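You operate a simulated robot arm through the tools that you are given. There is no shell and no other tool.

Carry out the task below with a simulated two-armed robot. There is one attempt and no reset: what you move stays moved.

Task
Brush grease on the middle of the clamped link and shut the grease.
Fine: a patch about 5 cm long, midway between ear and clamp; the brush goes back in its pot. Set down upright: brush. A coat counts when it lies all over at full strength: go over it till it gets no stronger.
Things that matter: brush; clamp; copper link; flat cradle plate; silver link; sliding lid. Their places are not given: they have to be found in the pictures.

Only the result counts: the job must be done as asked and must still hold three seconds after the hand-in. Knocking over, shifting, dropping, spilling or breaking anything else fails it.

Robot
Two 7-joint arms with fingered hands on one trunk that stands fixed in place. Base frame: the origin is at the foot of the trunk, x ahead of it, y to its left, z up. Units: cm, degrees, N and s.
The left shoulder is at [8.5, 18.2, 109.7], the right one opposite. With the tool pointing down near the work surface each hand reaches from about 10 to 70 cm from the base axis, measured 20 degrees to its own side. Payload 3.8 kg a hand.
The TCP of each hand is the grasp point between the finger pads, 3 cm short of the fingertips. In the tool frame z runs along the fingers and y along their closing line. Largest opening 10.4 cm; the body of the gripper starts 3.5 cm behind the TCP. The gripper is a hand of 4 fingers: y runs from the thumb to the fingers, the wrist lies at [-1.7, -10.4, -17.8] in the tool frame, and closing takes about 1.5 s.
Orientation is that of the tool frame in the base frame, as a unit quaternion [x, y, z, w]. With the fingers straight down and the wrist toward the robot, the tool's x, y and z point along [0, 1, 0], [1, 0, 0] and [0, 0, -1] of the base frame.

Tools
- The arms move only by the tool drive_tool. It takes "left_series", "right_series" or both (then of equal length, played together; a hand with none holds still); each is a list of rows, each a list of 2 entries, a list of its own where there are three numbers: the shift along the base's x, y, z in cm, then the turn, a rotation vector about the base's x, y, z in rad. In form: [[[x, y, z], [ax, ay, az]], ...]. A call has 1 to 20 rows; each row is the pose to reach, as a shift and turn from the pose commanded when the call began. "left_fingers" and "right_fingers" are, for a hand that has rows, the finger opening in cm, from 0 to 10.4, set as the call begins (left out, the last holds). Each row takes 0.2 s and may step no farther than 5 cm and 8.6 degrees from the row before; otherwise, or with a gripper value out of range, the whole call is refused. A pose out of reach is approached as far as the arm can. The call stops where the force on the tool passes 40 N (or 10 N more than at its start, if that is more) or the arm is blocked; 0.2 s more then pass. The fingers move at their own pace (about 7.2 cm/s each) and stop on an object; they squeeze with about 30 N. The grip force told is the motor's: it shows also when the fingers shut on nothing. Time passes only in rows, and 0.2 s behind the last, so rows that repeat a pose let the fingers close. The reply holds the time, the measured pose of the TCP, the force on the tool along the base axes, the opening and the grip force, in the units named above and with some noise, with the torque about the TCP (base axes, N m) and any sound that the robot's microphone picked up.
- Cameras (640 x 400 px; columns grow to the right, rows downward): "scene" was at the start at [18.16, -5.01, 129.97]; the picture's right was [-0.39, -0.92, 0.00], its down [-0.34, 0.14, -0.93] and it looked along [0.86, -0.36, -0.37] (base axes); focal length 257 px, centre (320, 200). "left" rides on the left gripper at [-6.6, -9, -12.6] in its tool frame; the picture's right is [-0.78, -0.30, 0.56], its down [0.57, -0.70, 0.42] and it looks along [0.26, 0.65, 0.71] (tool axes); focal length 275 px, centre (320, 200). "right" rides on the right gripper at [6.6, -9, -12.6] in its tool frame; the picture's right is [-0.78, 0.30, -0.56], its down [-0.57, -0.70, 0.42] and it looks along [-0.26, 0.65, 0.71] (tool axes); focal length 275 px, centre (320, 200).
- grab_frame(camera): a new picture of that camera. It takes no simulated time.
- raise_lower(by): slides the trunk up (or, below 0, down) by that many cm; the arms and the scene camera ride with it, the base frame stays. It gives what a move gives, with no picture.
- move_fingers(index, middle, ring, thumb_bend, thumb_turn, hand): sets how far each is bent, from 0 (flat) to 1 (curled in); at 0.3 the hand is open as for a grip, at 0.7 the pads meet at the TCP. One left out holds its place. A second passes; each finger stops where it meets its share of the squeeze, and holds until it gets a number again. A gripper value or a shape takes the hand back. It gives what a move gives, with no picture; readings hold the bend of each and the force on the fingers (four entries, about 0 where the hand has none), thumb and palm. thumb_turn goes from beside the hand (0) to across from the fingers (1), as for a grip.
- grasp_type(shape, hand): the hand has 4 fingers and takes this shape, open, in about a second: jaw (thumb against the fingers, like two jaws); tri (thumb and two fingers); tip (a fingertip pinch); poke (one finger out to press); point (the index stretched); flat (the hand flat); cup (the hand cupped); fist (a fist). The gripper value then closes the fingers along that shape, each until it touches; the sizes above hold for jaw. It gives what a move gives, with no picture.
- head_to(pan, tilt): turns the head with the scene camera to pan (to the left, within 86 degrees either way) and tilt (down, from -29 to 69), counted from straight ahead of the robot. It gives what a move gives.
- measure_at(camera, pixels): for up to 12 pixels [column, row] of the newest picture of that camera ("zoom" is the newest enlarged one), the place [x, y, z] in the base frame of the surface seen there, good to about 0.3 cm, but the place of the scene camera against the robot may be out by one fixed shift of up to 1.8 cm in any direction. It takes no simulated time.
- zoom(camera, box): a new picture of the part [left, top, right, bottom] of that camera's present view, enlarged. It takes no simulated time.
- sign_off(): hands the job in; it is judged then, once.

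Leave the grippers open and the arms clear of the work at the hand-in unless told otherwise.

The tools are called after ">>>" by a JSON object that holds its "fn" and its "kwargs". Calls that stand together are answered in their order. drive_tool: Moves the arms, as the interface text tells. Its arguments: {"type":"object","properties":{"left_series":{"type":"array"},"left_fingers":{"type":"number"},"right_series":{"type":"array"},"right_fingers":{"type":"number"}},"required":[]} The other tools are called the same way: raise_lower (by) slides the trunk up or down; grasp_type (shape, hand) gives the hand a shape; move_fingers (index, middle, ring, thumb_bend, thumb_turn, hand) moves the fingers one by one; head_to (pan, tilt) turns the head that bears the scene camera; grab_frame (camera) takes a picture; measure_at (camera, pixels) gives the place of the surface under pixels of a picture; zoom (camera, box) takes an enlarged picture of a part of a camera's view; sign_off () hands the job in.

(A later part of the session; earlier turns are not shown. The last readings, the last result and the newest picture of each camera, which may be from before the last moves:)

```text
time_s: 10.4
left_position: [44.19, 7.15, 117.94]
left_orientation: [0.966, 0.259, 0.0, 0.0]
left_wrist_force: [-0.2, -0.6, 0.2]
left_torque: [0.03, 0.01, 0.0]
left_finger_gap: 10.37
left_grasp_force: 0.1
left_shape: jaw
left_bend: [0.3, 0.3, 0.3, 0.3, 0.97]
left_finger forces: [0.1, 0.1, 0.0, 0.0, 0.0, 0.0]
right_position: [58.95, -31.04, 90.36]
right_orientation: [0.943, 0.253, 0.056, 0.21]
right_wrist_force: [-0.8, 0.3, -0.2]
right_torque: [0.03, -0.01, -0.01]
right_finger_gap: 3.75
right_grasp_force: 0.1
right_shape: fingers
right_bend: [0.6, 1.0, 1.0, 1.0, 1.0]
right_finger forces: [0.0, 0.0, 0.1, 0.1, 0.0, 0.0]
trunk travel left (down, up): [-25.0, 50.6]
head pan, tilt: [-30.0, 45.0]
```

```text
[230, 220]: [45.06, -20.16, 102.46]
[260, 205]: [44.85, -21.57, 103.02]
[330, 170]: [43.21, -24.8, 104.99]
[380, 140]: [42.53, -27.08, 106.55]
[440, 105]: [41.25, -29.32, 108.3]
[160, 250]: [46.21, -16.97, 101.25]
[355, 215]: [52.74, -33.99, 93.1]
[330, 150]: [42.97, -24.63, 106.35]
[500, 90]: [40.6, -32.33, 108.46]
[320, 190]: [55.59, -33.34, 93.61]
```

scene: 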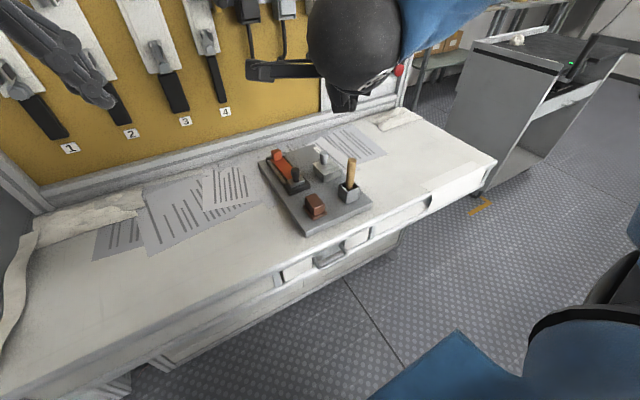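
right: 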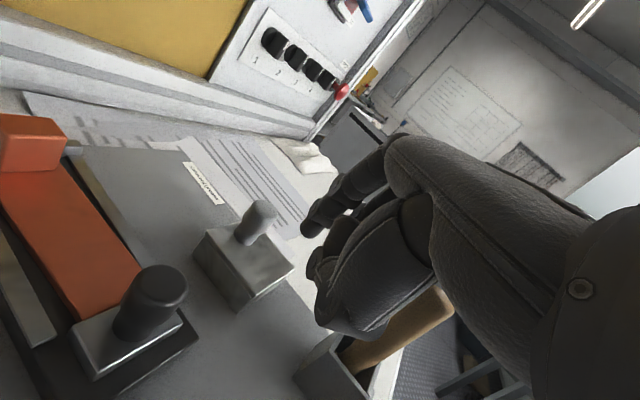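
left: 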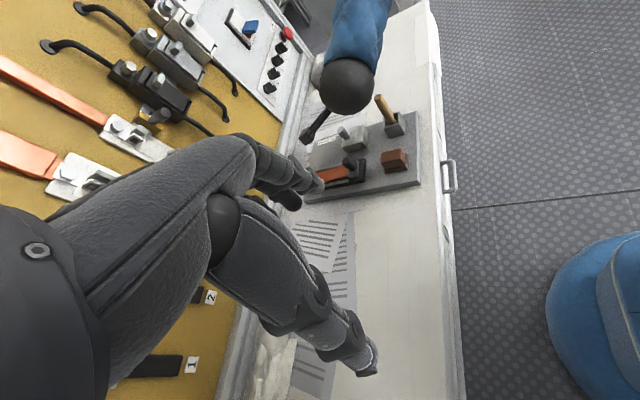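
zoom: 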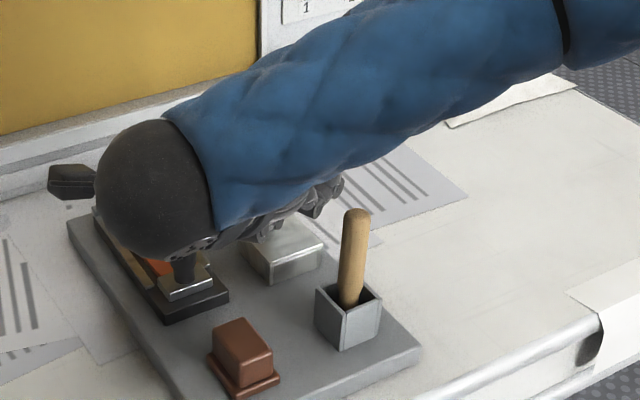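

The forearm is at least 10 cm above the brush top, and the knuckles pass about 2 cm beyond it. I'll go down the last 3.2 cm while easing 0.6 cm forward.

>>> {"fn": "drive_tool", "kwargs": {"right_series": [[[0.4, 0, -1], [0, 0, 0]], [[0.6, 0, -2], [0, 0, 0]], [[0.6, 0, -2.7], [0, 0, 0]], [[0.6, 0, -3.1], [0, 0, 0]], [[0.6, 0, -3.1], [0, 0, 0]]]}}

>>> {"fn": "grab_frame", "kwargs": {"camera": "right"}}

>>> {"fn": "zoom", "kwargs": {"camera": "right", "box": [200, 150, 400, 350]}}

```text
time_s: 11.6
left_position: [44.16, 7.15, 117.91]
left_orientation: [0.966, 0.259, 0.001, 0.0]
left_wrist_force: [-0.4, 0.0, -0.1]
left_torque: [-0.02, -0.01, 0.01]
left_finger_gap: 10.38
left_grasp_force: 0.1
left_shape: jaw
left_bend: [0.3, 0.3, 0.3, 0.3, 0.97]
left_finger forces: [0.1, 0.0, 0.0, 0.1, 0.1, 0.0]
right_position: [59.02, -31.96, 87.91]
right_orientation: [0.943, 0.254, 0.057, 0.208]
right_wrist_force: [-0.1, -0.3, -0.1]
right_torque: [-0.02, 0.01, 0.0]
right_finger_gap: 3.78
right_grasp_force: 0.1
right_shape: fingers
right_bend: [0.6, 1.0, 1.0, 1.0, 1.0]
right_finger forces: [0.0, 0.0, 0.1, 0.0, 0.0, 0.0]
right hand out of reach, approached as far as the arm can: row 2, 3, 4, 5
trunk travel left (down, up): [-25.0, 50.6]
head pan, tilt: [-30.0, 45.0]
```

```text
taken
```

right: 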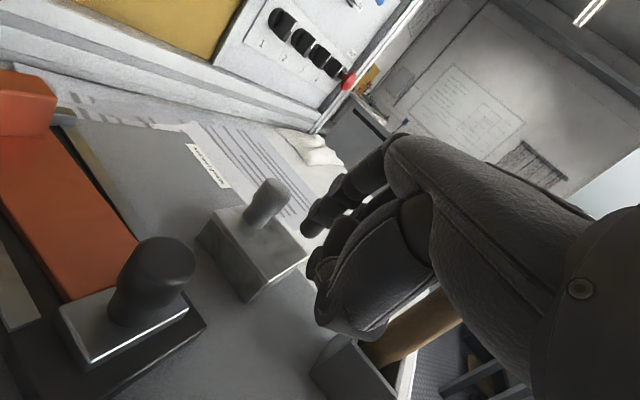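

```text
2.00 times, centred on (300, 250) of right
```

zoom: 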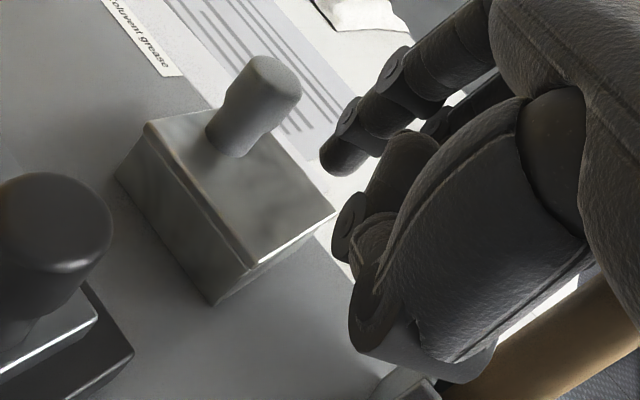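

The arm ran out at this turn, because the wrist was folded back too far. I'll go back up and change to a gentler turn (about 40°, tilted only 8°), which keeps the wrist further out and still clears the brush.

>>> {"fn": "drive_tool", "kwargs": {"right_series": [[[0, 0, 3], [0, 0, 0]], [[0, 0, 7], [0, 0, 0]], [[0, 0, 10], [0, 0, 0]], [[0, 0, 11], [0.0571, 0.0479, 0.0866]], [[0, 0, 11], [0.1142, 0.0958, 0.1733]], [[0, 0, 11], [0.1712, 0.1437, 0.2599]], [[0, 0, 11], [0.2283, 0.1916, 0.3465]], [[0, 0, 11], [0.2283, 0.1916, 0.3465]]]}}

>>> {"fn": "grab_frame", "kwargs": {"camera": "right"}}

>>> {"fn": "grab_frame", "kwargs": {"camera": "scene"}}

```text
time_s: 13.4
left_position: [44.25, 7.23, 117.83]
left_orientation: [0.966, 0.259, 0.0, 0.0]
left_wrist_force: [-0.1, 0.7, 0.8]
left_torque: [0.02, -0.01, -0.01]
left_finger_gap: 10.36
left_grasp_force: 0.1
left_shape: jaw
left_bend: [0.3, 0.3, 0.3, 0.3, 0.97]
left_finger forces: [0.0, 0.1, 0.1, 0.1, 0.0, 0.0]
right_position: [59.26, -32.09, 98.85]
right_orientation: [0.904, 0.422, 0.029, 0.062]
right_wrist_force: [-0.1, 0.4, -0.2]
right_torque: [-0.04, 0.04, 0.02]
right_finger_gap: 3.78
right_grasp_force: 0.0
right_shape: fingers
right_bend: [0.6, 1.0, 1.0, 1.0, 1.0]
right_finger forces: [0.0, 0.0, 0.0, 0.0, 0.1, 0.0]
trunk travel left (down, up): [-25.0, 50.6]
head pan, tilt: [-30.0, 45.0]
```

```text
taken
```

right: 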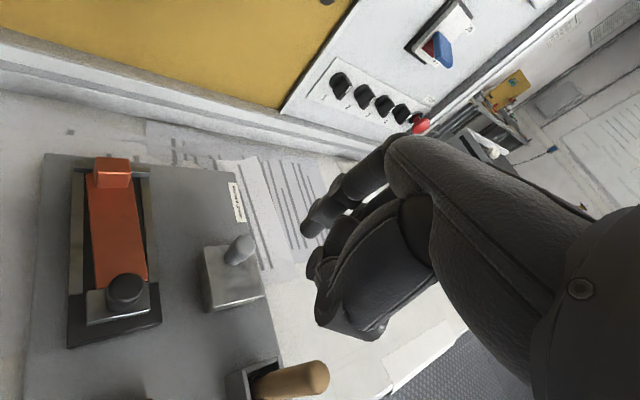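

```text
taken
```

scene: 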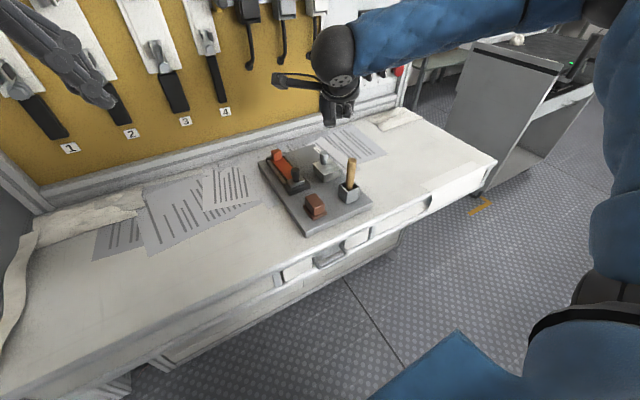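

The hand is upright now and clear. I'll measure the index tip again at about (305,232).

>>> {"fn": "measure_at", "kwargs": {"camera": "right", "pixels": [[305, 234], [310, 225], [318, 310], [325, 322], [309, 275], [240, 245], [318, 372], [128, 285], [112, 175]]}}

>>> {"fn": "zoom", "kwargs": {"camera": "scene", "box": [270, 40, 400, 210]}}

```text
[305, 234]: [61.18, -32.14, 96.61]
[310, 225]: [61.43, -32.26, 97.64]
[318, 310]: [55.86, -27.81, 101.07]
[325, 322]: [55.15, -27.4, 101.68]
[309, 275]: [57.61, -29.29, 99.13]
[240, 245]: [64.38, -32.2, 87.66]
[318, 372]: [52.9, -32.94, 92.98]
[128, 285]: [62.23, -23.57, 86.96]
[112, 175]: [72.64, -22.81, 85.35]
```

```text
2.35 times, centred on (335, 125) of scene
```

zoom: 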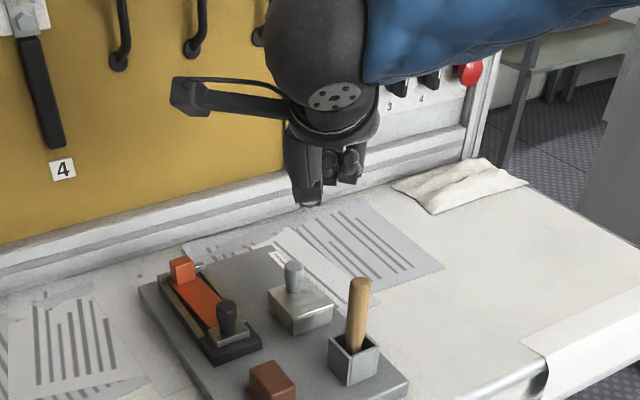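

The index tip's centre is about (2.15, -0.5) from the TCP, with its lowest point 3.1 below. I'll lower to TCP (59.7, -32.5, 88.0), which leaves about 0.9 cm to the knob.

>>> {"fn": "drive_tool", "kwargs": {"right_series": [[[0.2, -0.2, -3], [0, 0, 0]], [[0.4, -0.4, -6], [0, 0, 0]], [[0.4, -0.4, -8.5], [0, 0, 0]], [[0.4, -0.4, -10], [0, 0, 0]], [[0.4, -0.4, -10.8], [0, 0, 0]], [[0.4, -0.4, -10.8], [0, 0, 0]]]}}

>>> {"fn": "grab_frame", "kwargs": {"camera": "right"}}

>>> {"fn": "zoom", "kwargs": {"camera": "scene", "box": [270, 90, 400, 220]}}

```text
time_s: 14.8
left_position: [44.25, 7.14, 117.9]
left_orientation: [0.966, 0.259, 0.0, 0.0]
left_wrist_force: [0.8, -0.7, 0.8]
left_torque: [0.01, -0.01, -0.02]
left_finger_gap: 10.36
left_grasp_force: 0.1
left_shape: jaw
left_bend: [0.3, 0.3, 0.3, 0.3, 0.97]
left_finger forces: [0.0, 0.0, 0.0, 0.0, 0.0, 0.1]
right_position: [59.66, -32.57, 88.02]
right_orientation: [0.904, 0.422, 0.029, 0.063]
right_wrist_force: [0.6, -0.5, 0.5]
right_torque: [-0.02, 0.0, 0.01]
right_finger_gap: 3.77
right_grasp_force: 0.1
right_shape: fingers
right_bend: [0.6, 1.0, 1.0, 1.0, 1.0]
right_finger forces: [0.1, 0.0, 0.0, 0.1, 0.0, 0.0]
trunk travel left (down, up): [-25.0, 50.6]
head pan, tilt: [-30.0, 45.0]
```

```text
taken
```

right: 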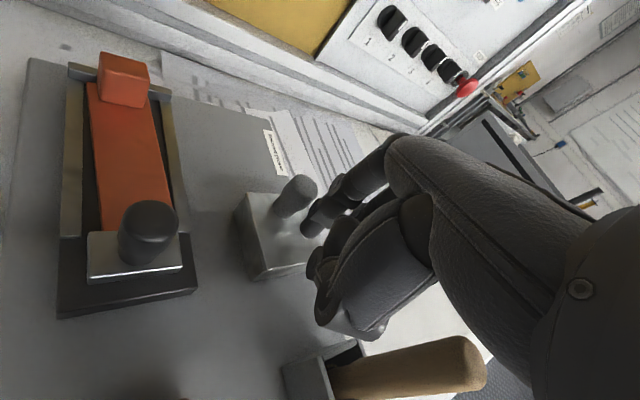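

```text
3.08 times, centred on (335, 155) of scene
```

zoom: 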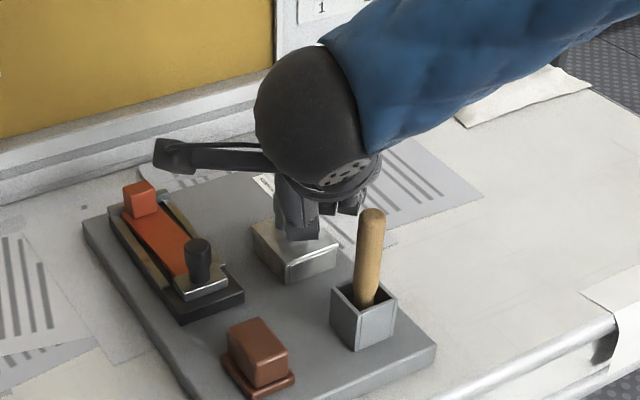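

Forces are quiet and the finger stands just in front of the knob, with the brush untouched. I'll push gently 1.4 cm along +x and read the force.

>>> {"fn": "drive_tool", "kwargs": {"right_series": [[[0.4, 0, 0], [0, 0, 0]], [[0.7, 0, 0], [0, 0, 0]], [[1.0, 0, 0], [0, 0, 0]], [[1.2, 0, 0], [0, 0, 0]], [[1.4, 0, 0], [0, 0, 0]]]}}

>>> {"fn": "zoom", "kwargs": {"camera": "right", "box": [220, 150, 380, 300]}}

```text
time_s: 16.0
left_position: [44.21, 7.18, 117.95]
left_orientation: [0.966, 0.259, 0.0, 0.0]
left_wrist_force: [-0.5, -0.9, -0.5]
left_torque: [-0.02, 0.01, 0.0]
left_finger_gap: 10.4
left_grasp_force: 0.0
left_shape: jaw
left_bend: [0.3, 0.3, 0.3, 0.3, 0.97]
left_finger forces: [0.0, 0.0, 0.0, 0.1, 0.0, 0.0]
right_position: [60.95, -32.51, 88.08]
right_orientation: [0.904, 0.422, 0.03, 0.064]
right_wrist_force: [-0.8, -0.2, 0.7]
right_torque: [-0.02, -0.04, -0.01]
right_finger_gap: 3.71
right_grasp_force: 0.6
right_shape: fingers
right_bend: [0.61, 1.0, 1.0, 1.0, 1.0]
right_finger forces: [0.8, 0.0, 0.1, 0.1, 0.1, 0.0]
trunk travel left (down, up): [-25.0, 50.6]
head pan, tilt: [-30.0, 45.0]
```

```text
2.67 times, centred on (300, 225) of right
```

zoom: 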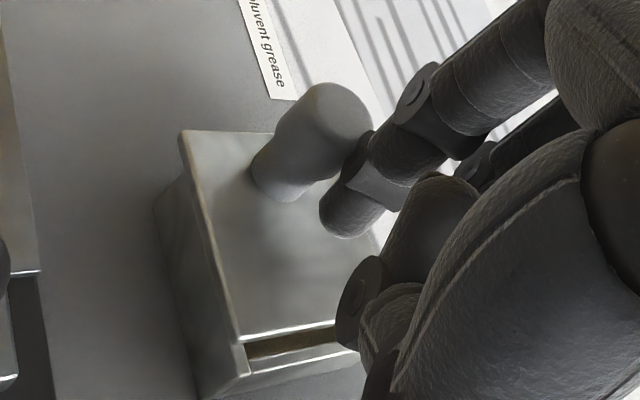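

The lid slides away from the robot, and a dark gap now shows at its near edge. The force is tiny, so I'll push on 2.5 cm more.

>>> {"fn": "drive_tool", "kwargs": {"right_series": [[[0.5, 0, 0], [0, 0, 0]], [[1.0, 0, 0], [0, 0, 0]], [[1.5, 0, 0], [0, 0, 0]], [[2.0, 0, 0], [0, 0, 0]], [[2.5, 0, 0], [0, 0, 0]], [[2.5, 0, 0], [0, 0, 0]]]}}

>>> {"fn": "zoom", "kwargs": {"camera": "right", "box": [200, 130, 400, 330]}}

```text
time_s: 17.4
left_position: [44.2, 7.22, 117.96]
left_orientation: [0.966, 0.259, 0.0, 0.0]
left_wrist_force: [0.1, -0.1, -0.6]
left_torque: [0.01, 0.06, -0.03]
left_finger_gap: 10.39
left_grasp_force: 0.0
left_shape: jaw
left_bend: [0.3, 0.3, 0.3, 0.3, 0.97]
left_finger forces: [0.1, 0.0, 0.0, 0.0, 0.2, 0.0]
right_position: [63.43, -32.35, 88.15]
right_orientation: [0.904, 0.423, 0.03, 0.064]
right_wrist_force: [-0.6, -0.9, -1.1]
right_torque: [0.0, -0.03, -0.01]
right_finger_gap: 3.72
right_grasp_force: 0.5
right_shape: fingers
right_bend: [0.61, 1.0, 1.0, 1.0, 1.0]
right_finger forces: [0.4, 0.1, 0.0, 0.1, 0.0, 0.0]
trunk travel left (down, up): [-25.0, 50.6]
head pan, tilt: [-30.0, 45.0]
```

```text
2.00 times, centred on (300, 230) of right
```

zoom: 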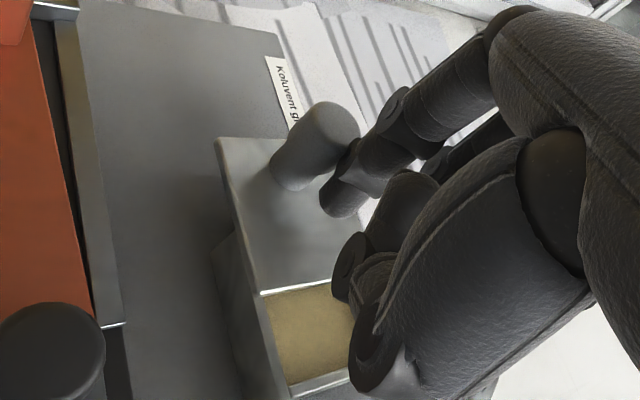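

The grease is showing, with about 3.3 cm open. I'll push 1.0 cm more to give the brush room.

>>> {"fn": "drive_tool", "kwargs": {"right_series": [[[0.4, 0, 0], [0, 0, 0]], [[0.7, 0, 0], [0, 0, 0]], [[1.0, 0, 0], [0, 0, 0]], [[1.0, 0, 0], [0, 0, 0]]]}}

>>> {"fn": "zoom", "kwargs": {"camera": "right", "box": [200, 130, 400, 330]}}

```text
time_s: 18.4
left_position: [44.09, 7.17, 118.0]
left_orientation: [0.966, 0.258, 0.001, 0.0]
left_wrist_force: [0.5, -0.8, -0.3]
left_torque: [-0.02, -0.03, 0.01]
left_finger_gap: 10.38
left_grasp_force: 0.0
left_shape: jaw
left_bend: [0.3, 0.3, 0.3, 0.3, 0.97]
left_finger forces: [0.0, 0.1, 0.0, 0.0, 0.0, 0.0]
right_position: [64.25, -32.56, 88.1]
right_orientation: [0.904, 0.421, 0.029, 0.063]
right_wrist_force: [-0.2, 0.0, -0.4]
right_torque: [0.03, -0.03, -0.04]
right_finger_gap: 3.72
right_grasp_force: 0.6
right_shape: fingers
right_bend: [0.61, 1.0, 1.0, 1.0, 1.0]
right_finger forces: [0.6, 0.1, 0.0, 0.0, 0.0, 0.0]
trunk travel left (down, up): [-25.0, 50.6]
head pan, tilt: [-30.0, 45.0]
```

```text
2.00 times, centred on (300, 230) of right
```

zoom: 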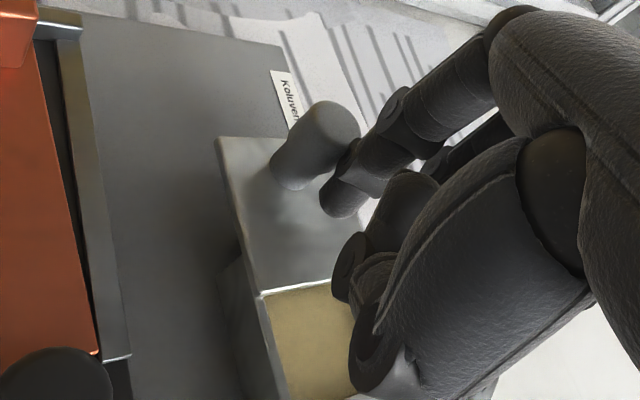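

The grease is open by about 4.3 cm. Now I'll back the finger off the knob, rise well clear, turn the hand to the plain downward pose and open it to jaw for the brush.

>>> {"fn": "drive_tool", "kwargs": {"right_series": [[[-0.6, 0, 0], [0, 0, 0]], [[-0.8, 0, 3], [0, 0, 0]], [[-0.8, 0, 7], [0, 0, 0]], [[-1, 0, 11], [0, 0, 0]], [[-2, 0, 14], [0, 0, 0]], [[-3, 0, 16], [0, 0, 0]], [[-3, 0, 16], [0, 0, 0]]]}}

>>> {"fn": "grasp_type", "kwargs": {"hand": "right", "shape": "jaw"}}

```text
time_s: 20.0
left_position: [44.21, 7.07, 117.91]
left_orientation: [0.966, 0.259, 0.0, 0.0]
left_wrist_force: [-0.6, 1.1, -0.2]
left_torque: [0.0, 0.02, -0.01]
left_finger_gap: 10.37
left_grasp_force: 0.1
left_shape: jaw
left_bend: [0.3, 0.3, 0.3, 0.3, 0.97]
left_finger forces: [0.0, 0.0, 0.1, 0.0, 0.0, 0.1]
right_position: [61.26, -32.33, 103.93]
right_orientation: [0.904, 0.422, 0.029, 0.063]
right_wrist_force: [0.2, -0.5, -0.8]
right_torque: [0.0, -0.01, -0.03]
right_finger_gap: 3.78
right_grasp_force: 0.1
right_shape: fingers
right_bend: [0.6, 1.0, 1.0, 1.0, 1.0]
right_finger forces: [0.0, 0.0, 0.0, 0.0, 0.1, 0.0]
trunk travel left (down, up): [-25.0, 50.6]
head pan, tilt: [-30.0, 45.0]
```

```text
time_s: 20.9
left_position: [44.17, 7.22, 118.0]
left_orientation: [0.966, 0.259, 0.0, 0.0]
left_wrist_force: [-0.4, -0.4, -0.2]
left_torque: [0.03, -0.01, -0.01]
left_finger_gap: 10.37
left_grasp_force: 0.1
left_shape: jaw
left_bend: [0.3, 0.3, 0.3, 0.3, 0.97]
left_finger forces: [0.1, 0.0, 0.0, 0.1, 0.0, 0.0]
right_position: [61.3, -32.29, 104.08]
right_orientation: [0.904, 0.422, 0.03, 0.064]
right_wrist_force: [-0.3, 1.0, 0.2]
right_torque: [0.01, 0.0, 0.01]
right_finger_gap: 10.39
right_grasp_force: 0.1
right_shape: jaw
right_bend: [0.3, 0.3, 0.3, 0.3, 0.97]
right_finger forces: [0.0, 0.1, 0.1, 0.0, 0.1, 0.1]
trunk travel left (down, up): [-25.0, 50.6]
head pan, tilt: [-30.0, 45.0]
```

The jaw is open at z 104. I'll turn to the plain downward pose and hover over the brush at about (52.3, -33.1).

>>> {"fn": "drive_tool", "kwargs": {"right_series": [[[-1.5, -0.1, 0], [0.0081, 0.0223, 0.1162]], [[-3, -0.3, 0], [0.0163, 0.0447, 0.2323]], [[-4.5, -0.4, 0], [0.0244, 0.067, 0.3485]], [[-6, -0.5, 0], [0.0325, 0.0893, 0.4647]], [[-7.5, -0.7, 0], [0.0407, 0.1117, 0.5808]], [[-9, -0.8, 0], [0.0488, 0.134, 0.697]], [[-9, -0.8, 0], [0.0488, 0.134, 0.697]]]}}

>>> {"fn": "grab_frame", "kwargs": {"camera": "right"}}

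>>> {"fn": "grab_frame", "kwargs": {"camera": "left"}}

>>> {"fn": "zoom", "kwargs": {"camera": "scene", "box": [260, 60, 420, 220]}}

```text
time_s: 22.5
left_position: [44.19, 7.29, 117.86]
left_orientation: [0.966, 0.259, 0.0, 0.0]
left_wrist_force: [-0.4, -0.1, -1.0]
left_torque: [-0.02, -0.02, 0.02]
left_finger_gap: 10.37
left_grasp_force: 0.0
left_shape: jaw
left_bend: [0.3, 0.3, 0.3, 0.3, 0.97]
left_finger forces: [0.0, 0.1, 0.0, 0.1, 0.0, 0.0]
right_position: [52.3, -33.22, 103.98]
right_orientation: [0.706, 0.708, -0.001, -0.001]
right_wrist_force: [-0.6, -0.3, 0.3]
right_torque: [-0.01, -0.02, 0.0]
right_finger_gap: 10.4
right_grasp_force: 0.0
right_shape: jaw
right_bend: [0.3, 0.3, 0.3, 0.3, 0.97]
right_finger forces: [0.0, 0.0, 0.1, 0.0, 0.0, 0.0]
trunk travel left (down, up): [-25.0, 50.6]
head pan, tilt: [-30.0, 45.0]
```

```text
taken
```

right: 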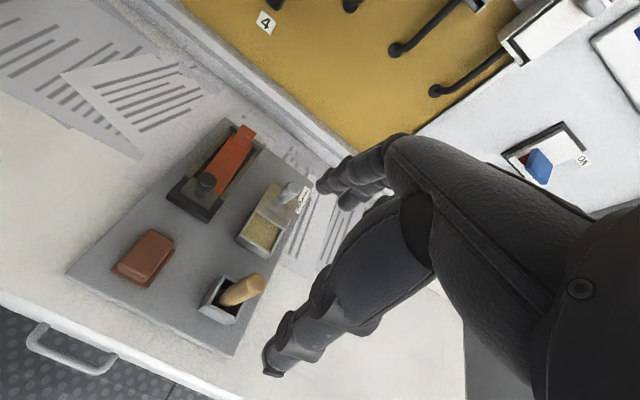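

```text
taken
```

left: 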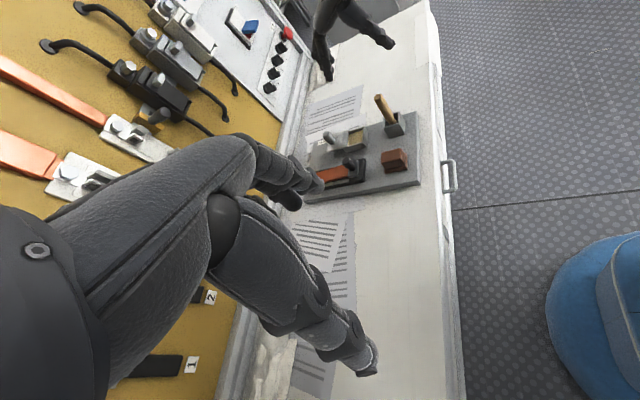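

```text
2.50 times, centred on (340, 140) of scene
```

zoom: 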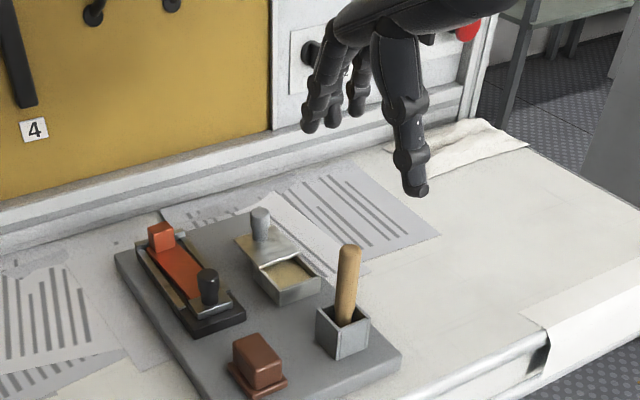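

The grease is open with tan grease visible, and nothing else has moved. I'll zoom on the brush and grease and measure them precisely with the right camera.

>>> {"fn": "zoom", "kwargs": {"camera": "right", "box": [180, 170, 310, 340]}}

>>> {"fn": "measure_at", "kwargs": {"camera": "zoom", "pixels": [[290, 262], [262, 285], [230, 310], [215, 325], [200, 320], [120, 310], [205, 375], [262, 345], [265, 150], [275, 175], [205, 165], [150, 260]]}}

```text
2.35 times, centred on (245, 255) of right
```

zoom: 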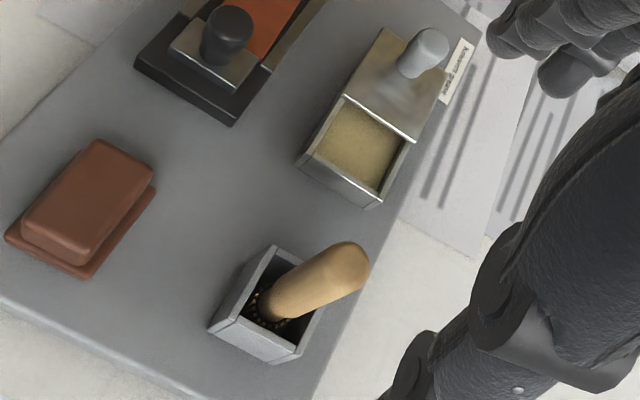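

```text
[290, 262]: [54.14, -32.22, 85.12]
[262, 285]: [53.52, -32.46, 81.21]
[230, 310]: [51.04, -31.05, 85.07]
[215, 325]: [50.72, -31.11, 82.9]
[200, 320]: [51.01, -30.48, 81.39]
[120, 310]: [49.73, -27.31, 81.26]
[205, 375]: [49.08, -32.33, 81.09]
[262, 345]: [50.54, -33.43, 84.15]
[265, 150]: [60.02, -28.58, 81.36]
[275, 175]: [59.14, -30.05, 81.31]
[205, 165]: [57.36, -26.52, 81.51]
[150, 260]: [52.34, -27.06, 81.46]
```

I misjudged where things lay in that zoom, so I'll measure again at the right pixels: brush at (345,262) down to (275,305), pot rim corners, and grease opening.

>>> {"fn": "measure_at", "kwargs": {"camera": "zoom", "pixels": [[350, 262], [335, 275], [305, 288], [280, 302], [274, 249], [215, 325], [297, 357], [322, 300], [346, 98], [412, 138], [375, 203], [360, 150]]}}

```text
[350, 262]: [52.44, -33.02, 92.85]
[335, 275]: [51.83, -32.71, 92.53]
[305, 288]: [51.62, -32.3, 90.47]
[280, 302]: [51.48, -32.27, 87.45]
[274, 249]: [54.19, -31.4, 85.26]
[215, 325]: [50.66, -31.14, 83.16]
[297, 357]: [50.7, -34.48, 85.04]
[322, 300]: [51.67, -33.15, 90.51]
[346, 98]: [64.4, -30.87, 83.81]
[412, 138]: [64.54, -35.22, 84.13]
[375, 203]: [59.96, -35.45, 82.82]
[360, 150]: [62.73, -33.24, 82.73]
```

The brush stands upright at (52.4, -33.0), and the pot rim is at z 85.1. The grease surface is z≈82.7 in an opening x 60–64.4. I'll descend to TCP z 91.0 around the handle with a 6 cm opening.

>>> {"fn": "drive_tool", "kwargs": {"right_fingers": 6, "right_series": [[[0.1, 0.15, -1], [0, 0, 0]], [[0.1, 0.15, -4], [0, 0, 0]], [[0.1, 0.15, -7], [0, 0, 0]], [[0.1, 0.15, -10], [0, 0, 0]], [[0.1, 0.15, -12], [0, 0, 0]], [[0.1, 0.15, -13], [0, 0, 0]], [[0.1, 0.15, -13], [0, 0, 0]]]}}

>>> {"fn": "grab_frame", "kwargs": {"camera": "right"}}

>>> {"fn": "zoom", "kwargs": {"camera": "scene", "box": [280, 90, 410, 220]}}

>>> {"fn": "zoom", "kwargs": {"camera": "left", "box": [310, 30, 450, 190]}}

```text
time_s: 24.1
left_position: [44.15, 7.17, 117.92]
left_orientation: [0.966, 0.259, 0.001, -0.001]
left_wrist_force: [0.0, -0.1, 0.3]
left_torque: [-0.02, 0.03, -0.02]
left_finger_gap: 10.37
left_grasp_force: 0.0
left_shape: jaw
left_bend: [0.3, 0.3, 0.3, 0.3, 0.97]
left_finger forces: [0.1, 0.1, 0.0, 0.0, 0.0, 0.0]
right_position: [52.52, -33.02, 91.05]
right_orientation: [0.707, 0.707, 0.001, 0.0]
right_wrist_force: [0.1, -0.3, 0.7]
right_torque: [0.01, -0.02, 0.0]
right_finger_gap: 6.05
right_grasp_force: 0.1
right_shape: jaw
right_bend: [0.73, 0.41, 0.38, 0.64, 0.99]
right_finger forces: [0.1, 0.0, 0.0, 0.0, 0.0, 0.0]
trunk travel left (down, up): [-25.0, 50.6]
head pan, tilt: [-30.0, 45.0]
```

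```text
taken
```

right: 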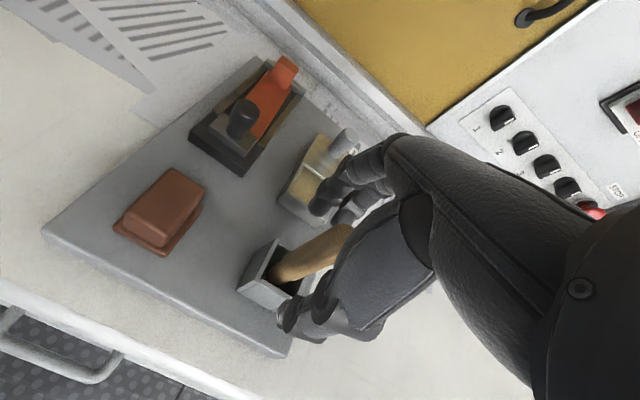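

```text
3.08 times, centred on (345, 155) of scene
```

zoom: 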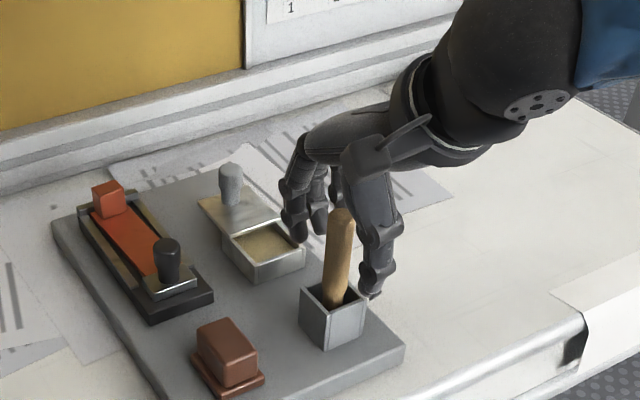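

```text
2.50 times, centred on (380, 110) of left
```

zoom: 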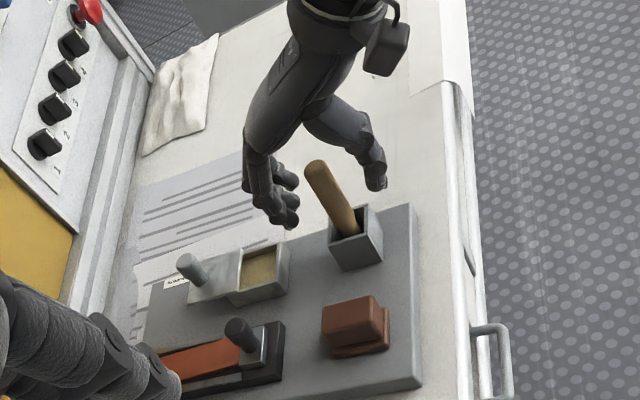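

The handle stands between thumb and fingers and forces are zero. I'll close the hand on it.

>>> {"fn": "drive_tool", "kwargs": {"right_fingers": 0, "right_series": [[[0, 0, 0], [0, 0, 0]], [[0, 0, 0], [0, 0, 0]], [[0, 0, 0], [0, 0, 0]], [[0, 0, 0], [0, 0, 0]], [[0, 0, 0], [0, 0, 0]], [[0, 0, 0], [0, 0, 0]], [[0, 0, 0], [0, 0, 0]], [[0, 0, 0], [0, 0, 0]]]}}

>>> {"fn": "zoom", "kwargs": {"camera": "scene", "box": [280, 90, 410, 220]}}

>>> {"fn": "zoom", "kwargs": {"camera": "left", "box": [310, 30, 450, 190]}}

>>> {"fn": "grab_frame", "kwargs": {"camera": "right"}}

```text
time_s: 25.9
left_position: [44.16, 7.23, 117.94]
left_orientation: [0.966, 0.259, 0.001, 0.0]
left_wrist_force: [0.2, -0.5, 0.9]
left_torque: [0.0, 0.0, 0.03]
left_finger_gap: 10.37
left_grasp_force: 0.2
left_shape: jaw
left_bend: [0.3, 0.3, 0.3, 0.3, 0.97]
left_finger forces: [0.0, 0.1, 0.0, 0.0, 0.0, 0.1]
right_position: [52.52, -33.22, 90.95]
right_orientation: [0.707, 0.708, 0.0, 0.001]
right_wrist_force: [0.6, 0.2, 0.3]
right_torque: [0.0, 0.02, 0.05]
right_finger_gap: 1.08
right_grasp_force: 29.7
right_shape: jaw
right_bend: [0.72, 0.66, 0.7, 0.74, 1.0]
right_finger forces: [17.1, 8.9, 0.0, 0.0, 25.5, 0.0]
trunk travel left (down, up): [-25.0, 50.6]
head pan, tilt: [-30.0, 45.0]
```

```text
3.08 times, centred on (345, 155) of scene
```

zoom: 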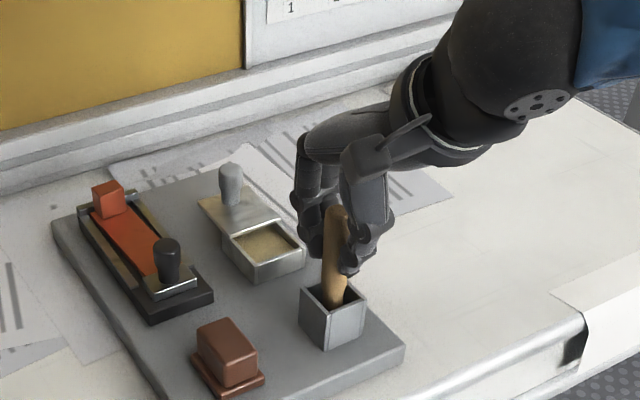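

```text
2.50 times, centred on (380, 110) of left
```

zoom: 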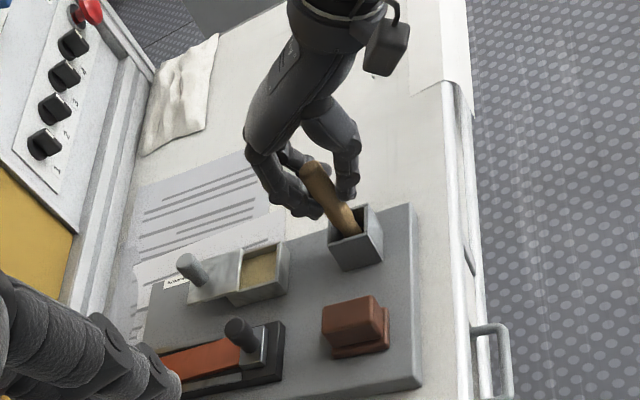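

```text
taken
```

right: 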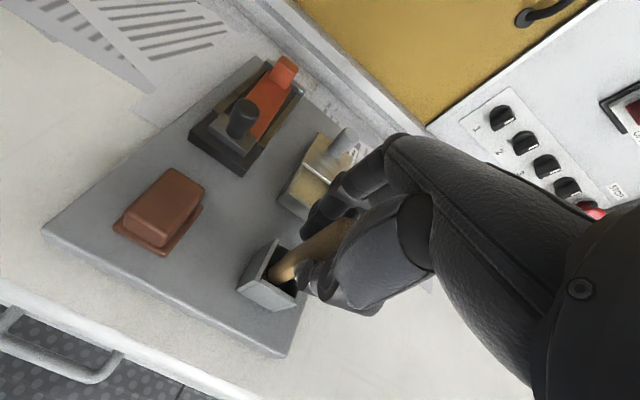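

The thumb (25 N) and two fingers (17 and 9 N) hold the handle. I'll lift slowly by 5 cm and look.

>>> {"fn": "drive_tool", "kwargs": {"right_series": [[[0, 0, 0.5], [0, 0, 0]], [[0, 0, 1.2], [0, 0, 0]], [[0, 0, 2], [0, 0, 0]], [[0, 0, 3], [0, 0, 0]], [[0, 0, 4.2], [0, 0, 0]], [[0, 0, 5.5], [0, 0, 0]], [[0, 0, 5.5], [0, 0, 0]]]}}

>>> {"fn": "zoom", "kwargs": {"camera": "scene", "box": [280, 80, 410, 210]}}

>>> {"fn": "zoom", "kwargs": {"camera": "left", "box": [310, 30, 450, 190]}}

>>> {"fn": "zoom", "kwargs": {"camera": "right", "box": [180, 120, 420, 320]}}

```text
time_s: 27.5
left_position: [44.17, 7.09, 117.95]
left_orientation: [0.966, 0.259, 0.001, 0.0]
left_wrist_force: [-0.4, -0.6, -0.6]
left_torque: [0.0, 0.0, 0.0]
left_finger_gap: 10.41
left_grasp_force: 0.0
left_shape: jaw
left_bend: [0.3, 0.3, 0.3, 0.3, 0.97]
left_finger forces: [0.0, 0.0, 0.0, 0.0, 0.0, 0.0]
right_position: [52.54, -33.16, 96.77]
right_orientation: [0.707, 0.707, -0.002, -0.002]
right_wrist_force: [0.2, -1.1, 0.0]
right_torque: [-0.01, 0.04, -0.03]
right_finger_gap: 1.07
right_grasp_force: 30.1
right_shape: jaw
right_bend: [0.72, 0.66, 0.7, 0.74, 1.0]
right_finger forces: [17.3, 9.1, 0.0, 0.0, 25.5, 0.1]
trunk travel left (down, up): [-25.0, 50.6]
head pan, tilt: [-30.0, 45.0]
```

```text
3.08 times, centred on (345, 145) of scene
```

zoom: 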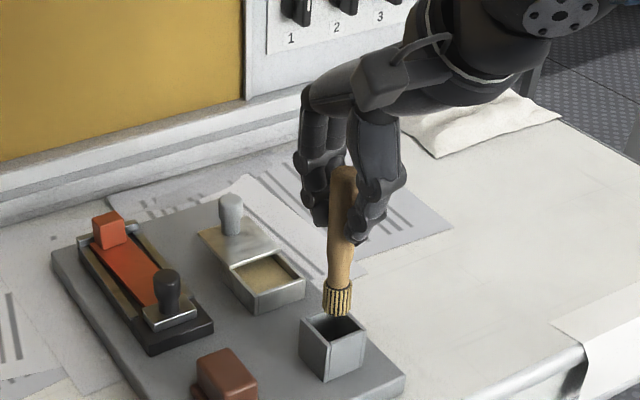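

```text
2.50 times, centred on (380, 110) of left
```

zoom: 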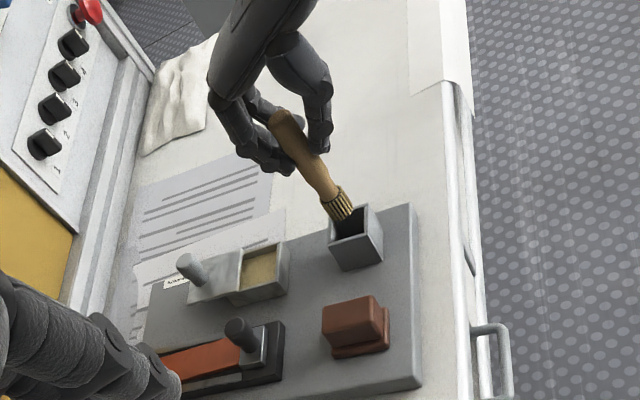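

```text
2.00 times, centred on (300, 220) of right
```

zoom: 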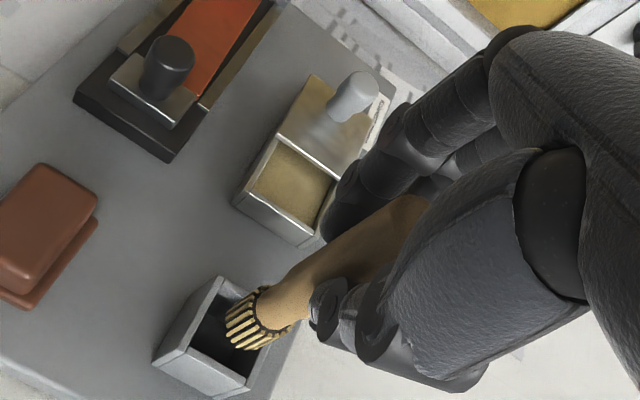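

The brush is up, with bristles about 2 cm wide at the bottom. I'll check its axis and tip position by measuring along it in the left and right views.

>>> {"fn": "measure_at", "kwargs": {"camera": "zoom", "pixels": [[250, 345], [240, 320], [265, 300], [290, 290], [340, 240], [385, 210], [330, 235], [300, 300]]}}

>>> {"fn": "zoom", "kwargs": {"camera": "left", "box": [350, 60, 410, 130]}}

>>> {"fn": "measure_at", "kwargs": {"camera": "zoom", "pixels": [[370, 335], [340, 290], [300, 230], [260, 160], [215, 100], [395, 345], [350, 360]]}}

```text
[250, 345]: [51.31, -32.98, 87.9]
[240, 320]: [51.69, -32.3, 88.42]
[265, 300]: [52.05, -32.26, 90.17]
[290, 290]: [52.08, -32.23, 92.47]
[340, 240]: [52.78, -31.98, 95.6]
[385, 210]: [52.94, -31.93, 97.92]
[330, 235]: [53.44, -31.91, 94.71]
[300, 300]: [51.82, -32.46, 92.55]
```

```text
5.71 times, centred on (380, 95) of left
```

zoom: 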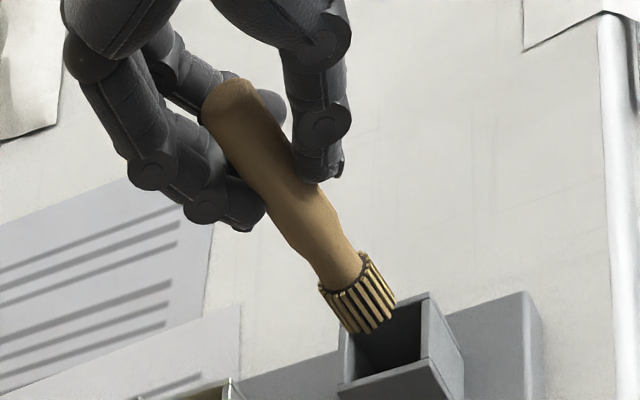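

```text
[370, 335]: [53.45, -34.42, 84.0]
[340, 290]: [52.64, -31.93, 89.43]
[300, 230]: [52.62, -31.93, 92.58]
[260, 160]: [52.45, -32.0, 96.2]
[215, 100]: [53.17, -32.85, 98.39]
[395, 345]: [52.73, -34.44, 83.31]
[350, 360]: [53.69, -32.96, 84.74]
```

The brush hangs straight, with its axis about 0.25 toward +y of the TCP and its tip about 9.1 below. I'll rise slightly, carry it over the grease opening at (62.3, -33.05) and hover with the tip about 1.5 cm above the grease.

>>> {"fn": "drive_tool", "kwargs": {"right_series": [[[0, 0, 1.5], [0, 0, 0]], [[2.5, 0, 1.7], [0, 0, 0]], [[5, -0.1, 1.7], [0, 0, 0]], [[7.5, -0.15, 1.5], [0, 0, 0]], [[9.7, -0.15, 0.5], [0, 0, 0]], [[9.7, -0.15, -1.5], [0, 0, 0]], [[9.7, -0.15, -3.2], [0, 0, 0]], [[9.7, -0.15, -3.2], [0, 0, 0]]]}}

>>> {"fn": "grab_frame", "kwargs": {"camera": "right"}}

>>> {"fn": "zoom", "kwargs": {"camera": "scene", "box": [280, 90, 380, 190]}}

>>> {"fn": "zoom", "kwargs": {"camera": "left", "box": [310, 60, 410, 170]}}

```text
time_s: 29.3
left_position: [44.18, 7.15, 117.9]
left_orientation: [0.966, 0.259, 0.001, 0.0]
left_wrist_force: [0.2, -0.2, 0.6]
left_torque: [-0.02, -0.01, 0.02]
left_finger_gap: 10.38
left_grasp_force: 0.1
left_shape: jaw
left_bend: [0.3, 0.3, 0.3, 0.3, 0.97]
left_finger forces: [0.1, 0.1, 0.1, 0.0, 0.0, 0.0]
right_position: [62.29, -33.38, 93.39]
right_orientation: [0.707, 0.707, 0.0, 0.0]
right_wrist_force: [0.5, -0.6, -0.9]
right_torque: [0.0, -0.01, 0.0]
right_finger_gap: 1.08
right_grasp_force: 30.4
right_shape: jaw
right_bend: [0.72, 0.66, 0.7, 0.74, 1.0]
right_finger forces: [17.6, 9.4, 0.0, 0.0, 25.4, 0.0]
trunk travel left (down, up): [-25.0, 50.6]
head pan, tilt: [-30.0, 45.0]
```

```text
taken
```

right: 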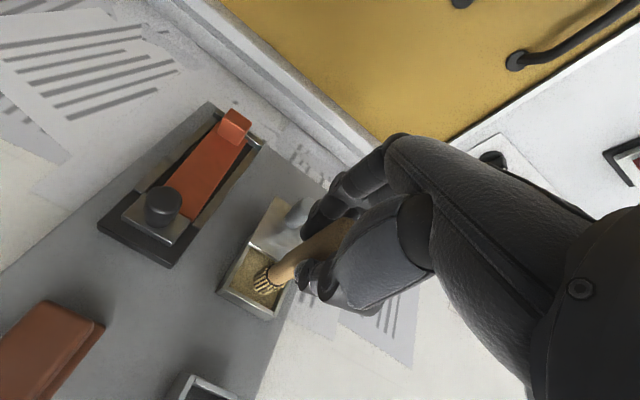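

```text
4.00 times, centred on (330, 140) of scene
```

zoom: 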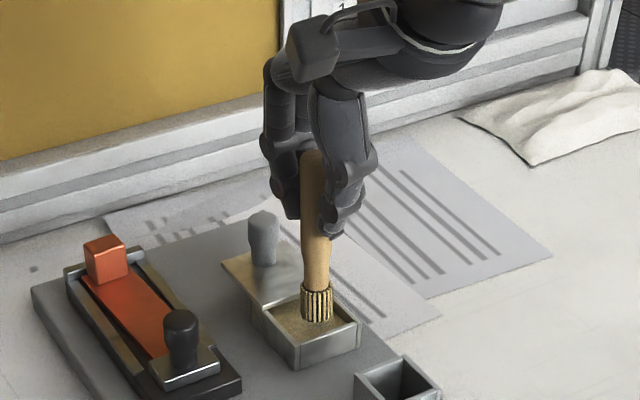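

```text
3.64 times, centred on (360, 115) of left
```

zoom: 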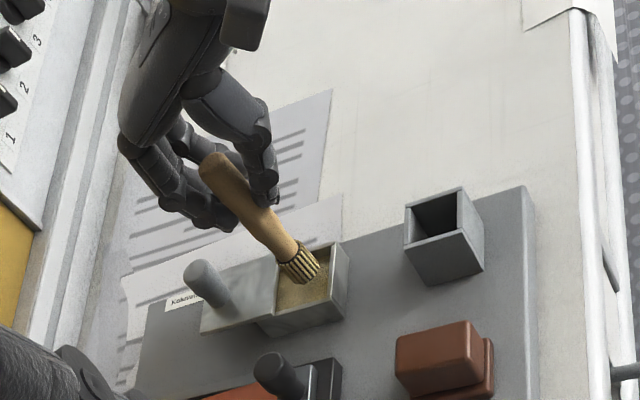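

The bristles are over the grease. I'll lower about 2.1 cm so the tips sink half a centimetre in, dab slightly, and read the force.

>>> {"fn": "drive_tool", "kwargs": {"right_series": [[[0, 0, -0.8], [0, 0, 0]], [[0, 0, -1.4], [0, 0, 0]], [[0, 0, -1.8], [0, 0, 0]], [[0, 0, -2.1], [0, 0, 0]], [[0.3, 0, -2.1], [0, 0, 0]], [[-0.2, 0.1, -2.1], [0, 0, 0]], [[0, 0, -2.1], [0, 0, 0]]]}}

>>> {"fn": "zoom", "kwargs": {"camera": "scene", "box": [280, 90, 380, 190]}}

>>> {"fn": "zoom", "kwargs": {"camera": "right", "box": [190, 180, 350, 340]}}

```text
time_s: 30.5
left_position: [44.28, 7.25, 117.98]
left_orientation: [0.966, 0.259, -0.001, 0.0]
left_wrist_force: [0.6, -0.2, -0.2]
left_torque: [0.02, 0.01, -0.01]
left_finger_gap: 10.36
left_grasp_force: 0.0
left_shape: jaw
left_bend: [0.3, 0.3, 0.3, 0.3, 0.97]
left_finger forces: [0.0, 0.1, 0.0, 0.1, 0.1, 0.0]
right_position: [63.04, -32.96, 92.22]
right_orientation: [0.706, 0.708, 0.011, 0.006]
right_wrist_force: [-1.7, -0.6, 18.9]
right_torque: [-0.02, 0.17, -0.01]
right_finger_gap: 1.3
right_grasp_force: 29.8
right_shape: jaw
right_bend: [0.72, 0.65, 0.7, 0.76, 1.0]
right_finger forces: [20.3, 13.1, 0.0, 0.0, 35.2, 0.0]
trunk travel left (down, up): [-25.0, 50.6]
head pan, tilt: [-30.0, 45.0]
stopped in row 6 (right hand): the force on the tool passed its limit at 41 N (the readings are from after the stop); the commanded pose is now the measured one
```

```text
4.00 times, centred on (330, 140) of scene
```

zoom: 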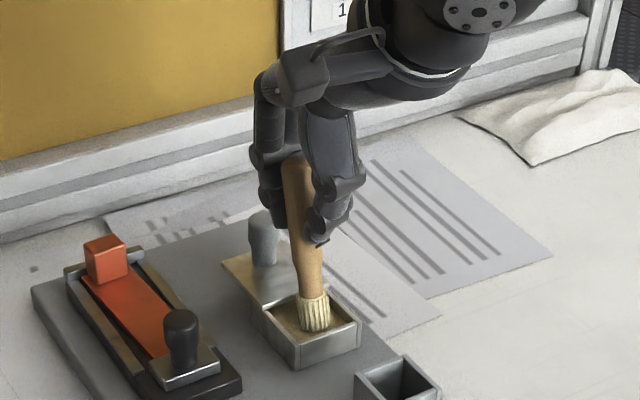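

```text
2.50 times, centred on (270, 260) of right
```

zoom: 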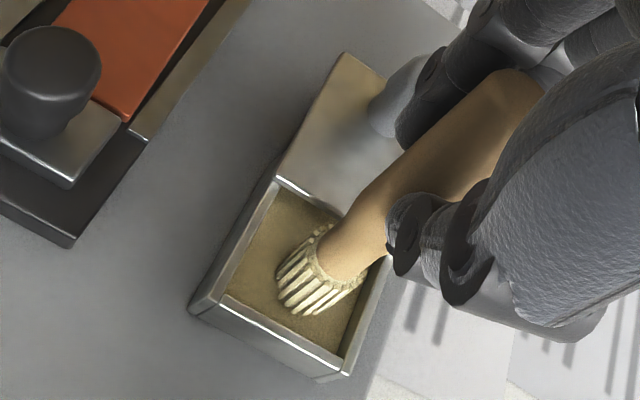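

The bristles turned pale, so they're loaded with grease. The grease is firm and the push reached 41 N, which tipped the brush slightly in the grip. I'll lift off and inspect the brush's angle.

>>> {"fn": "drive_tool", "kwargs": {"right_series": [[[0, 0, 0.5], [0, 0, 0]], [[-0.3, 0, 1.5], [0, 0, 0]], [[-0.3, 0, 3], [0, 0, 0]], [[-0.3, 0, 5], [0, 0, 0]], [[-0.3, 0, 5], [0, 0, 0]]]}}

>>> {"fn": "zoom", "kwargs": {"camera": "scene", "box": [280, 80, 380, 180]}}

>>> {"fn": "zoom", "kwargs": {"camera": "right", "box": [190, 160, 390, 340]}}

>>> {"fn": "zoom", "kwargs": {"camera": "left", "box": [310, 40, 410, 160]}}

```text
time_s: 31.7
left_position: [44.33, 7.11, 117.85]
left_orientation: [0.966, 0.258, 0.0, 0.001]
left_wrist_force: [-0.2, -0.1, 0.0]
left_torque: [0.03, -0.04, -0.01]
left_finger_gap: 10.39
left_grasp_force: 0.1
left_shape: jaw
left_bend: [0.3, 0.3, 0.3, 0.3, 0.97]
left_finger forces: [0.0, 0.0, 0.0, 0.0, 0.1, 0.0]
right_position: [62.44, -33.24, 96.91]
right_orientation: [0.706, 0.708, 0.006, 0.003]
right_wrist_force: [0.2, -0.4, 0.1]
right_torque: [-0.02, -0.02, -0.03]
right_finger_gap: 1.23
right_grasp_force: 30.2
right_shape: jaw
right_bend: [0.72, 0.65, 0.7, 0.76, 1.0]
right_finger forces: [19.1, 11.2, 0.1, 0.1, 27.2, 0.0]
trunk travel left (down, up): [-25.0, 50.6]
head pan, tilt: [-30.0, 45.0]
```

```text
4.00 times, centred on (330, 130) of scene
```

zoom: 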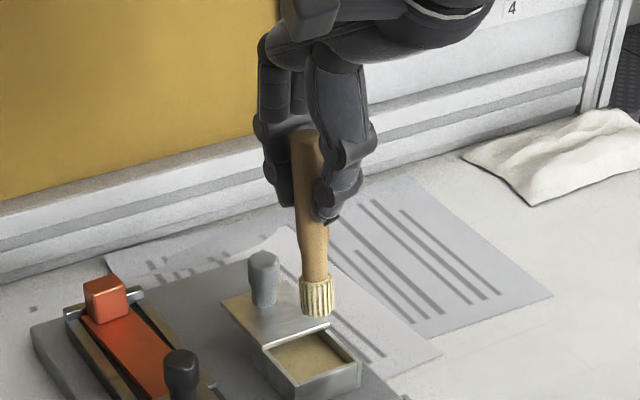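

```text
2.22 times, centred on (290, 250) of right
```

zoom: 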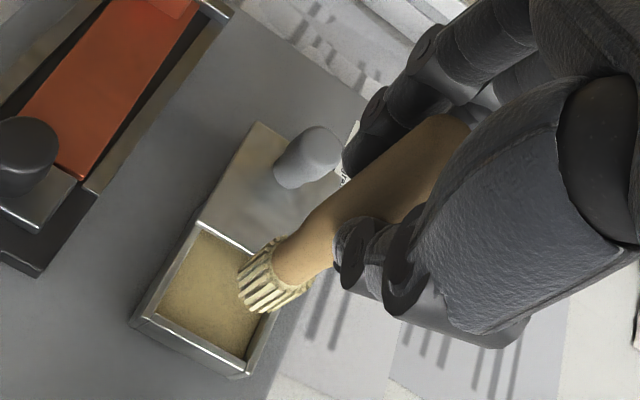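

```text
3.33 times, centred on (360, 100) of left
```

zoom: 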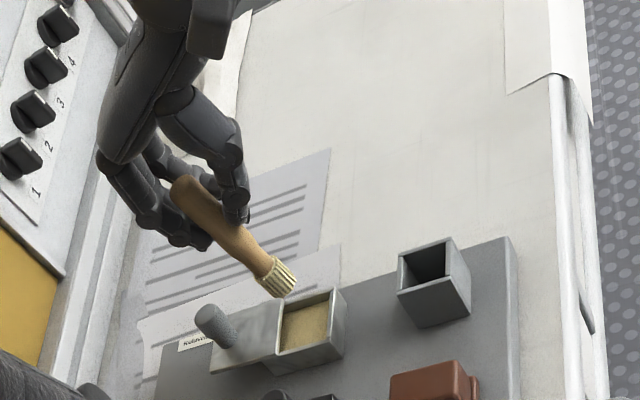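

The brush is loaded. I'll measure its axis along its length in the left zoom, then the right.

>>> {"fn": "measure_at", "kwargs": {"camera": "zoom", "pixels": [[282, 292], [268, 282], [250, 262], [225, 230], [200, 205], [185, 182], [293, 280], [275, 297]]}}

>>> {"fn": "zoom", "kwargs": {"camera": "right", "box": [190, 160, 390, 340]}}

>>> {"fn": "measure_at", "kwargs": {"camera": "zoom", "pixels": [[265, 308], [242, 275], [255, 265], [290, 245], [330, 215], [380, 170], [440, 125], [300, 260]]}}

```text
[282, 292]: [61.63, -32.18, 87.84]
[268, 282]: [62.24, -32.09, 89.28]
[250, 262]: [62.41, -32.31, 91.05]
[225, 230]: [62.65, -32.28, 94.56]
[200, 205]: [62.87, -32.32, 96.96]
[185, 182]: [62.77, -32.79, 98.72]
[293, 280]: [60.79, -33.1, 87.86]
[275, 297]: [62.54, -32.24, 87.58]
```

```text
2.22 times, centred on (290, 250) of right
```

zoom: 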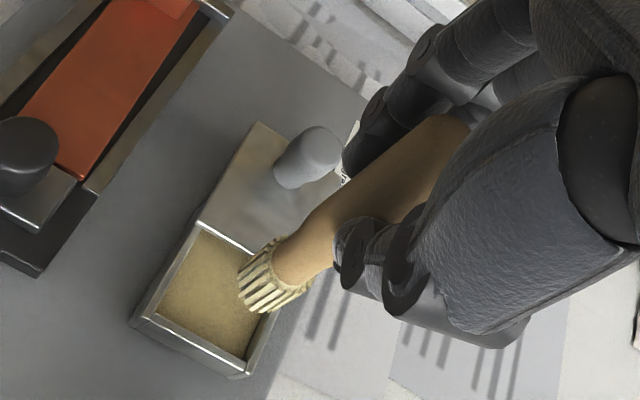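

```text
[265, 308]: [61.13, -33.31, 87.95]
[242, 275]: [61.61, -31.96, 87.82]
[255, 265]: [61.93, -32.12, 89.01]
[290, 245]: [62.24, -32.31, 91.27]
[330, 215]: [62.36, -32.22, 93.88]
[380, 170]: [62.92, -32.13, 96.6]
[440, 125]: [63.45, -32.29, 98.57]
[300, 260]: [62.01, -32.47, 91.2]
```

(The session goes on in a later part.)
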